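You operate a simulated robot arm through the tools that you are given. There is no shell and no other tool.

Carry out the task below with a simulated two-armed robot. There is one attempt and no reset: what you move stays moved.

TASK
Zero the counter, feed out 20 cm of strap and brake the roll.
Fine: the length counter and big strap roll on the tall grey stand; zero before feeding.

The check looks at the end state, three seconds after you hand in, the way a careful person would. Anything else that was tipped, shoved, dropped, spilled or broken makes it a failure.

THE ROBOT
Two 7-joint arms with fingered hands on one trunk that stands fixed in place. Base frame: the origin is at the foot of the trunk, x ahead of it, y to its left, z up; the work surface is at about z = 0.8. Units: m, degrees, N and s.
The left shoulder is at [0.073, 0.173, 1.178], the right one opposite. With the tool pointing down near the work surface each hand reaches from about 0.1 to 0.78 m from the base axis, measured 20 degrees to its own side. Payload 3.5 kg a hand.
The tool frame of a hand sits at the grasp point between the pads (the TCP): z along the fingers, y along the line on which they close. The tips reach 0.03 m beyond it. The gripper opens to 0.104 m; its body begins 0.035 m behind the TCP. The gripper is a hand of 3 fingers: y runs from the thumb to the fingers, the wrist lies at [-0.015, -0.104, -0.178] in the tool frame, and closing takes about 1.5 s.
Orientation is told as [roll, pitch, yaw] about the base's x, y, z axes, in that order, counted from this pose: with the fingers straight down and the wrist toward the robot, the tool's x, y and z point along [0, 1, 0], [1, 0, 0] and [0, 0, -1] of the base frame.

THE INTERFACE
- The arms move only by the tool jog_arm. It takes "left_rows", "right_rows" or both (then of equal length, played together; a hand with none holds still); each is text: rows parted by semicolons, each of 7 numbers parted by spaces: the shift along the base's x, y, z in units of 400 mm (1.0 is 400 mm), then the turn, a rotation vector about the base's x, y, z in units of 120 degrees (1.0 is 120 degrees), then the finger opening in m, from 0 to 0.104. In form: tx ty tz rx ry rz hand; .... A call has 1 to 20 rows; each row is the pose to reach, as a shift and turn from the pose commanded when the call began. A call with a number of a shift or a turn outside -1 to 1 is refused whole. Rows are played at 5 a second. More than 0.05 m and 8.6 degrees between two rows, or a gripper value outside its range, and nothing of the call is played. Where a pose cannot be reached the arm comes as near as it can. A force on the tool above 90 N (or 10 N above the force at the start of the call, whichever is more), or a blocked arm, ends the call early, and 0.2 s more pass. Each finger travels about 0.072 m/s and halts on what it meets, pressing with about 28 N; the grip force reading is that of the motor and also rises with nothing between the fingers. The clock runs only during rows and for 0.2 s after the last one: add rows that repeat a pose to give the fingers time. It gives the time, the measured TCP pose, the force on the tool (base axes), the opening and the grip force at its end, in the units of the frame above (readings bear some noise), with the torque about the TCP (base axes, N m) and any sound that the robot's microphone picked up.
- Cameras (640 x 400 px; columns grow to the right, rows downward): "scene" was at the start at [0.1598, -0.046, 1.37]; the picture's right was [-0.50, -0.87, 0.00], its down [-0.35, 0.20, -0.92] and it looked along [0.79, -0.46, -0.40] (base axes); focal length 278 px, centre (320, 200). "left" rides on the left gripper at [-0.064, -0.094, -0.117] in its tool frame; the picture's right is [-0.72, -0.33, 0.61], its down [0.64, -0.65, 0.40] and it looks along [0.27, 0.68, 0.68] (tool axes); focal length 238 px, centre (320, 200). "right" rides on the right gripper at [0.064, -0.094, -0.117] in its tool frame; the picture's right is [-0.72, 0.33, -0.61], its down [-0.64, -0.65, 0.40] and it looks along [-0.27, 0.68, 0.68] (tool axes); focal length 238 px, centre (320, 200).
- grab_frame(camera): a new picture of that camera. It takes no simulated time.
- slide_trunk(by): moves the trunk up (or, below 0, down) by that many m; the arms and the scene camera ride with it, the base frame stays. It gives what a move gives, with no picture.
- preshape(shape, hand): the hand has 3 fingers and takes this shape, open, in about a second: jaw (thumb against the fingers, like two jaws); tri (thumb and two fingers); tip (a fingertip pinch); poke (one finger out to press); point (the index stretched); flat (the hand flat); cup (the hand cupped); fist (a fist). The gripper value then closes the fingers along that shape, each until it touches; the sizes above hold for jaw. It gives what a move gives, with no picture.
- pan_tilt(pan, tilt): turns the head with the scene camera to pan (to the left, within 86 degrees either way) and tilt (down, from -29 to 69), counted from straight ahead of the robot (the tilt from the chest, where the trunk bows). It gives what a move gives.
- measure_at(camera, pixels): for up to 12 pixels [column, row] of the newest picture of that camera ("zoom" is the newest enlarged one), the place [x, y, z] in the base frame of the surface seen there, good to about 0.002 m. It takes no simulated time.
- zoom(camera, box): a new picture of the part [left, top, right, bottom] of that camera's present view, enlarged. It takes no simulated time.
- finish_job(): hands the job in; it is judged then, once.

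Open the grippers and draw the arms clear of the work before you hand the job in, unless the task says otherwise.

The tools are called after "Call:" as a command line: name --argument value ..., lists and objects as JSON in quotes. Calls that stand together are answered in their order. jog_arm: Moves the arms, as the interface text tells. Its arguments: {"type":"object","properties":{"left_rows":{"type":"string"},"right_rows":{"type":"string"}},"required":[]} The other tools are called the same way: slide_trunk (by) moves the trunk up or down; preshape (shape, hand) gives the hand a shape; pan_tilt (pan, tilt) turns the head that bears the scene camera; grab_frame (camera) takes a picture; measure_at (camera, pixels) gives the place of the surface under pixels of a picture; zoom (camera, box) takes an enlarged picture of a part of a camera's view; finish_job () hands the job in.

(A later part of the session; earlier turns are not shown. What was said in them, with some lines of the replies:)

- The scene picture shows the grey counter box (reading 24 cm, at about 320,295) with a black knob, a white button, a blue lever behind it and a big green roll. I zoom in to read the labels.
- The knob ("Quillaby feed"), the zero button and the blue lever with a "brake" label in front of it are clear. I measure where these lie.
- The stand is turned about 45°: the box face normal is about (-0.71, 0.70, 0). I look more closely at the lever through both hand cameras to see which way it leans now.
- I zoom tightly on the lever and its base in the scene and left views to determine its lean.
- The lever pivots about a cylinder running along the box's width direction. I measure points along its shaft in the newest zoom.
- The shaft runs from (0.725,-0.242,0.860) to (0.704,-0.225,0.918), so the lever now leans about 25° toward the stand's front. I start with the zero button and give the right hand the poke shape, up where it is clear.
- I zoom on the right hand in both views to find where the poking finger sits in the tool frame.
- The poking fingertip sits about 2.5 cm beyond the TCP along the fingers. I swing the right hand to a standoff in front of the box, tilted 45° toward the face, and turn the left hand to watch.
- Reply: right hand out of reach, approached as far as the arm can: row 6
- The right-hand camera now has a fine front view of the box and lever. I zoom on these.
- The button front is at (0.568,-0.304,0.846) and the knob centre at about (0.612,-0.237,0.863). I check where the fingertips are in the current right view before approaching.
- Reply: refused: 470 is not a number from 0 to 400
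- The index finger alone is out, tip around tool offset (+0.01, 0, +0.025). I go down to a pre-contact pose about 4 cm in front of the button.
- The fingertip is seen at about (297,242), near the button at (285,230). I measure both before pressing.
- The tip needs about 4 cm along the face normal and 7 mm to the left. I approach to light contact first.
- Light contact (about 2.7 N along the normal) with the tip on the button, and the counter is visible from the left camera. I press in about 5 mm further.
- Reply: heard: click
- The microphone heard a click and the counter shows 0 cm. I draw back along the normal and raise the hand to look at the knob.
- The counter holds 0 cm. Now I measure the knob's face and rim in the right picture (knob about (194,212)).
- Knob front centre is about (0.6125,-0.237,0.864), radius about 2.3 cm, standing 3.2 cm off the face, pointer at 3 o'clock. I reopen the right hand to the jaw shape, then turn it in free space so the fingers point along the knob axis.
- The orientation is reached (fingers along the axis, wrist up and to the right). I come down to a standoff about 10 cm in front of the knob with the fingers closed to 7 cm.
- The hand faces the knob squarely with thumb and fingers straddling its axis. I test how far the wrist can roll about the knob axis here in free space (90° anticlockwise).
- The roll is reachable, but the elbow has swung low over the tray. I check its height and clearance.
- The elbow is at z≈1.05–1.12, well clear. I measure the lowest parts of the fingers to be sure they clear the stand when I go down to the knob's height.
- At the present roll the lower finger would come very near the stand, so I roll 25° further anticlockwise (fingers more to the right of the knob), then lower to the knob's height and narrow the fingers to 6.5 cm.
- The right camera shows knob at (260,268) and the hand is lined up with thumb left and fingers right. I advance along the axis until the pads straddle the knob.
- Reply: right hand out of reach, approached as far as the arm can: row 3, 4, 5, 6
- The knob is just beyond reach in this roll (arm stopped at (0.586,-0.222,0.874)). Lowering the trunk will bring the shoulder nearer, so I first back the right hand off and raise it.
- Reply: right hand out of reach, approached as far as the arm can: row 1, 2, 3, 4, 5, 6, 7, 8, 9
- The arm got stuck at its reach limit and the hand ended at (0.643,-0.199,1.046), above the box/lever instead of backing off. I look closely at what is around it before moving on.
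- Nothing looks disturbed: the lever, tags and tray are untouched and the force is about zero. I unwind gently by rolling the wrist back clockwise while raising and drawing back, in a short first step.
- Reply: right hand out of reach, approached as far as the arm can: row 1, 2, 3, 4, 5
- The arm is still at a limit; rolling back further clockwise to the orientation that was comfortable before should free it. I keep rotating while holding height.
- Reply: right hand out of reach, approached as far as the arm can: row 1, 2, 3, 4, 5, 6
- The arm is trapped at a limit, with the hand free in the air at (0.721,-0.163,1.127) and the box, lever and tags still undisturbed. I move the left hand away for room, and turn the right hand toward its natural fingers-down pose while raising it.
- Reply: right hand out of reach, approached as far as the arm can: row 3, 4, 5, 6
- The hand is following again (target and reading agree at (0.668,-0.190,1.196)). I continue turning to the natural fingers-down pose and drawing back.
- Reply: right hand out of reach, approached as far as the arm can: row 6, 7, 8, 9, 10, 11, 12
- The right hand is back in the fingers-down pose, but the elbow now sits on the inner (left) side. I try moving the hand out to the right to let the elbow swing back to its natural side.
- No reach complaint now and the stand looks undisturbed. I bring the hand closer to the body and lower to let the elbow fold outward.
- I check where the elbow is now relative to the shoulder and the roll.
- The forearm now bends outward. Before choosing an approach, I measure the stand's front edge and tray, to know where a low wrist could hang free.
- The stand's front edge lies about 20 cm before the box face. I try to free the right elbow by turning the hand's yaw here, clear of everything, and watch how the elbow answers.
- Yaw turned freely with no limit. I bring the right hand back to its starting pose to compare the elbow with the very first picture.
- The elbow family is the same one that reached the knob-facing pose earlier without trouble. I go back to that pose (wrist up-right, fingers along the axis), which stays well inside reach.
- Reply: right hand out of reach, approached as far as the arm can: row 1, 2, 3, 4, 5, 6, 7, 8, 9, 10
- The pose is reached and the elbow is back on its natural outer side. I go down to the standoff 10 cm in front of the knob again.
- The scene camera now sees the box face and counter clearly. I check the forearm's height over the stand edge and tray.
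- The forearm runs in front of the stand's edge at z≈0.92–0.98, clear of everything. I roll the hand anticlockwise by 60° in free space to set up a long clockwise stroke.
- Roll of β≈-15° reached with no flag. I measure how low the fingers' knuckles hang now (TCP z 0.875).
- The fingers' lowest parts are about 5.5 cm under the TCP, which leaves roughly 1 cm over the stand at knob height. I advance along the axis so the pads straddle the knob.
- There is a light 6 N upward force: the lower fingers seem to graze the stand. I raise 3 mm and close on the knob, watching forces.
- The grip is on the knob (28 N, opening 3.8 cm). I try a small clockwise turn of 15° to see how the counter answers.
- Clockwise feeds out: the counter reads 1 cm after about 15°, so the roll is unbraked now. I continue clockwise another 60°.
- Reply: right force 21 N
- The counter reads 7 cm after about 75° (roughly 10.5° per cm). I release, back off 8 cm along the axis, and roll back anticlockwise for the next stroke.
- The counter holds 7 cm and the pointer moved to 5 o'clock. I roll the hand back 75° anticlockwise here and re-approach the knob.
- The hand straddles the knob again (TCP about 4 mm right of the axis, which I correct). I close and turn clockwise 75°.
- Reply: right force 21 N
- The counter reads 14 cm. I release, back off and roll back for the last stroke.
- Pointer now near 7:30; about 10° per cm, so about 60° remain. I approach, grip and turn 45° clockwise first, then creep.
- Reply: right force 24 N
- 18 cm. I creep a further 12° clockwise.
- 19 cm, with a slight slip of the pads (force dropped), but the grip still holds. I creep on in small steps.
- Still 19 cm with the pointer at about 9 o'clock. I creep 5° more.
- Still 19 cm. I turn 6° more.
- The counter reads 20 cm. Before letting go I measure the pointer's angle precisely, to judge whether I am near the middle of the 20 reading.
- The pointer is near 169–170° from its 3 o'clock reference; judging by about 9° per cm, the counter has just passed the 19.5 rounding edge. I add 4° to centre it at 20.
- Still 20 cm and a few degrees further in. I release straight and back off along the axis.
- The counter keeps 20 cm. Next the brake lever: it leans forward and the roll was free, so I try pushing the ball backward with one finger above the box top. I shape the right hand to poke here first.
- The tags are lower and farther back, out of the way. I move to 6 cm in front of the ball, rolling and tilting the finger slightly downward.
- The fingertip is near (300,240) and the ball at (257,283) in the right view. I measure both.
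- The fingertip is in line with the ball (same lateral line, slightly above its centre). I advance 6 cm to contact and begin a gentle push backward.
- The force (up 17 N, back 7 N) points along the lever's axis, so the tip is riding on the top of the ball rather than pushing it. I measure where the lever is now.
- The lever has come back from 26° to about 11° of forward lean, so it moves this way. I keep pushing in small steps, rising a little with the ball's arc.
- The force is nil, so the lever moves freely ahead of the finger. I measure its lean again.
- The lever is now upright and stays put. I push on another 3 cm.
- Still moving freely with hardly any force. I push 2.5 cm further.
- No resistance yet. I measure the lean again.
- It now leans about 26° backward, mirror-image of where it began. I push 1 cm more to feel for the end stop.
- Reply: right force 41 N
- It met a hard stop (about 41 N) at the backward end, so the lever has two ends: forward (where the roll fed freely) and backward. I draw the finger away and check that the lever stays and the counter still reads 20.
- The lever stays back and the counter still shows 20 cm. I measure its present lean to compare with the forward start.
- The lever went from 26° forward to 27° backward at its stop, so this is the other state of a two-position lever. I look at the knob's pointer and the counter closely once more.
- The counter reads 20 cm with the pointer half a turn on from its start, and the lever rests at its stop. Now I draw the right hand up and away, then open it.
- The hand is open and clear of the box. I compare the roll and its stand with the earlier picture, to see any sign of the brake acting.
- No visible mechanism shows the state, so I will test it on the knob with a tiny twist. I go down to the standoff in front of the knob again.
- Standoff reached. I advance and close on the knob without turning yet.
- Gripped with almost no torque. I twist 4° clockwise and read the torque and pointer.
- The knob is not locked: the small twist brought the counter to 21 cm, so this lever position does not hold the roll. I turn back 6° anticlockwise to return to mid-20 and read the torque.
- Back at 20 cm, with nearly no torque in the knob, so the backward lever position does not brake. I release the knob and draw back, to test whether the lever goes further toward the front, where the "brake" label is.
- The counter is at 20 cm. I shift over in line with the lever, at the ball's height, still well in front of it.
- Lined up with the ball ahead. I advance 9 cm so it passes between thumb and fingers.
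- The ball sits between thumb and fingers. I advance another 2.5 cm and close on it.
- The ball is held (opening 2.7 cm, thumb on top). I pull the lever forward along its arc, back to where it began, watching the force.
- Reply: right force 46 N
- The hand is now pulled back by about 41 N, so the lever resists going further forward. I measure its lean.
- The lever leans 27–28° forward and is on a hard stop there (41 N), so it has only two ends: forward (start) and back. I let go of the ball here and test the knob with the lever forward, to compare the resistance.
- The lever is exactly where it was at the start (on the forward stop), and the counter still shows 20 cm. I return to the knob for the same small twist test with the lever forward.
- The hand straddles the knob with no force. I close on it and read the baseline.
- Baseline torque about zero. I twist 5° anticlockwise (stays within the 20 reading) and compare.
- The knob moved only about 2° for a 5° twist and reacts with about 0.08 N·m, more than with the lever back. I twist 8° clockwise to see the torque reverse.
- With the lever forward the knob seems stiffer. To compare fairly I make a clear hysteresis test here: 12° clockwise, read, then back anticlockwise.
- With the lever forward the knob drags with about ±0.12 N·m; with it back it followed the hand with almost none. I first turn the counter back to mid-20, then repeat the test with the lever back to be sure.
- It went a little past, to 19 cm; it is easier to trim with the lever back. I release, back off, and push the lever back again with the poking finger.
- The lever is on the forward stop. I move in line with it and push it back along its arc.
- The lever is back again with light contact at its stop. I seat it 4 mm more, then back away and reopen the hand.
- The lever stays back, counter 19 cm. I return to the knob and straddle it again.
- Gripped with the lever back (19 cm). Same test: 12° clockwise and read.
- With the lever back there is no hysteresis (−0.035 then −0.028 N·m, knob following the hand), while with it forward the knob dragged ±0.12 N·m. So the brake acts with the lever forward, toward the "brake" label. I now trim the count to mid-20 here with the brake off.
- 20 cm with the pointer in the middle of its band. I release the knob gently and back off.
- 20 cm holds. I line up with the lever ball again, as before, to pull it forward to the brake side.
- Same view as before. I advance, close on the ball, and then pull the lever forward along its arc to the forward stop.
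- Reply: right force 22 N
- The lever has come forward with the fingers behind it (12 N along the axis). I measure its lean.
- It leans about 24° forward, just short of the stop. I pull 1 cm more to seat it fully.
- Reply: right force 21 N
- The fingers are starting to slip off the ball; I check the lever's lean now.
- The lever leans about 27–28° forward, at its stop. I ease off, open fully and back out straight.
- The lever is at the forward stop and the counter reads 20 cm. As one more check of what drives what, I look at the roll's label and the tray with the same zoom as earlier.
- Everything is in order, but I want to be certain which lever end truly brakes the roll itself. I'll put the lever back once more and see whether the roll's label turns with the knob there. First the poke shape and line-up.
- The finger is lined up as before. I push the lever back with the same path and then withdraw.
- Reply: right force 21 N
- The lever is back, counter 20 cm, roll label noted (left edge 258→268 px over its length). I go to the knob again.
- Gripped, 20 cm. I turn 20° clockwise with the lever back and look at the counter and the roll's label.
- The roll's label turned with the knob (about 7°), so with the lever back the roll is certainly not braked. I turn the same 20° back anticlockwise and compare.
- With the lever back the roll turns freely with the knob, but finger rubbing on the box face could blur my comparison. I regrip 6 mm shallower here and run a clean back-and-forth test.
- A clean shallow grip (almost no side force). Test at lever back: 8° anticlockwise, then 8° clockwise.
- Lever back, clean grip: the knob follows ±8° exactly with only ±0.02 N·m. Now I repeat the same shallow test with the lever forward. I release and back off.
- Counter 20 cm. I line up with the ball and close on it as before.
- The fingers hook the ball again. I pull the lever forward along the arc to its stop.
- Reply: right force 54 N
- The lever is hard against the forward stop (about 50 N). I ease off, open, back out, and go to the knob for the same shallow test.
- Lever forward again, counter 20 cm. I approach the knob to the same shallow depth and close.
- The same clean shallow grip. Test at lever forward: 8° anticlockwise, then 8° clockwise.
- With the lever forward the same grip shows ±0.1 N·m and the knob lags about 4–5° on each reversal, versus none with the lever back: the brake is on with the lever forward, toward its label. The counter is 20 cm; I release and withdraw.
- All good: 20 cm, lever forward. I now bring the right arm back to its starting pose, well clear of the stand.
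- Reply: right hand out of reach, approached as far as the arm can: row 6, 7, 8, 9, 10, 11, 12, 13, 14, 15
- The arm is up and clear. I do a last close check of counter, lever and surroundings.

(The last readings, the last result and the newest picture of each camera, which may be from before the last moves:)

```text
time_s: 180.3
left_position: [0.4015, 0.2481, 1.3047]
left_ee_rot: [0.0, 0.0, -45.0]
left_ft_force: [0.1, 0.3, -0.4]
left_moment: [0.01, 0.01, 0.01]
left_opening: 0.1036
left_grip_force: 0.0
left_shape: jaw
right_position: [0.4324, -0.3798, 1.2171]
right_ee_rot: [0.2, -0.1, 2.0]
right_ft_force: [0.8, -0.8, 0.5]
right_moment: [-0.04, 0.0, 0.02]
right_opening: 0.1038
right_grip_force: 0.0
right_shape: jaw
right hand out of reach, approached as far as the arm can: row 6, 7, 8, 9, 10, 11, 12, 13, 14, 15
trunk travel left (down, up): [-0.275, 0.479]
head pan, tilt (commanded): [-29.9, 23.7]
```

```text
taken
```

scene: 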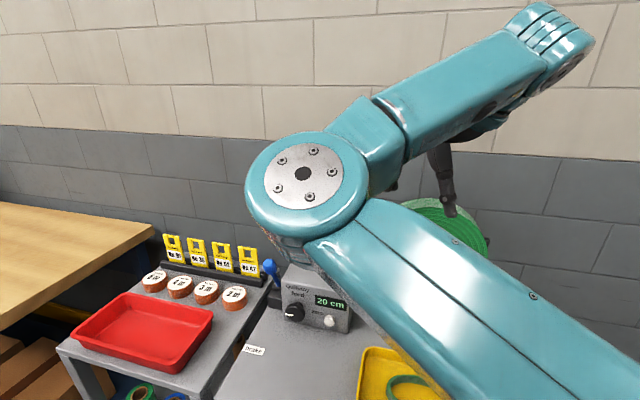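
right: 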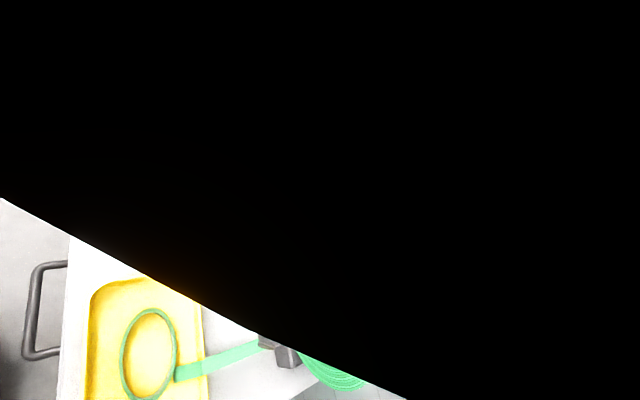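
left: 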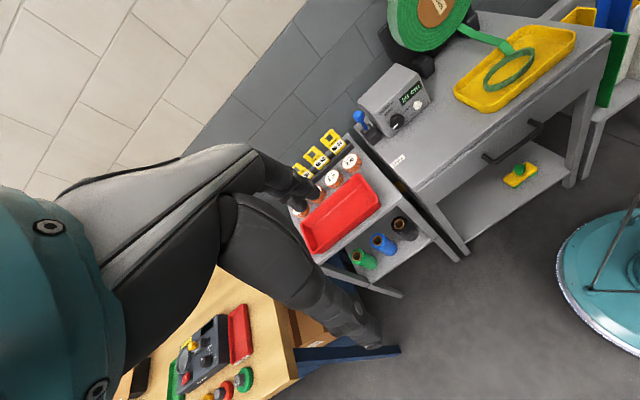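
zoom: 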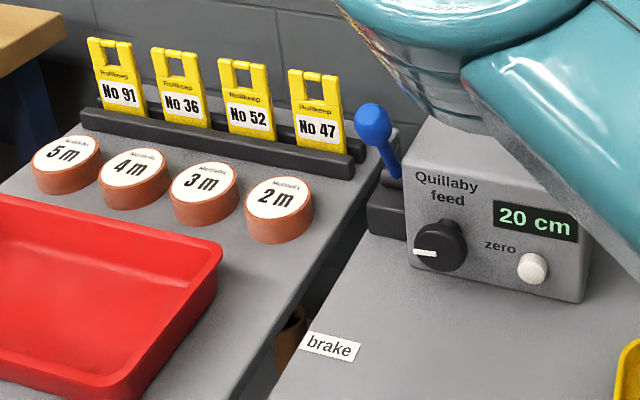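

I'm handing the job in. The counter was zeroed before feeding and reads 20 cm. The lever is on its forward stop, toward the "brake" label, where the knob turned noticeably stiffer. Both hands are open and clear, and nothing else was moved.

Call:
finish_job

```text
The job is handed in.
```

I zeroed the counter, fed out strap until it read 20 cm, and left the brake lever in the position I judged to be braked. The job is handed in.

- **Zero:** I pressed the zero button before any feeding. It clicked and the counter went from 24 cm to 0.
- **Feed:** I turned the feed knob by hand. The counter read 20 cm with the hand off the knob at the last check before handing in. I can't tell whether the display rounds or truncates. If it rounds, the true length is close to 20 cm; if it truncates, it could be about half a centimetre over.
- **Brake:** The lever is on its forward stop, toward the "brake" label. That is also where it started, so I fed most of the strap with it in that position.
    - I settled on forward because the knob dragged by about 0.1 N·m there, against about 0.02 N·m with the lever back.
    - Neither position locks the roll outright, so this is the least certain part.
- **Extra turns:** While testing the lever I moved the count between 19 and 22 cm several times, then brought it back to 20.

Nothing else looked moved or knocked over in the final pictures. Both hands are open and clear of the stand.
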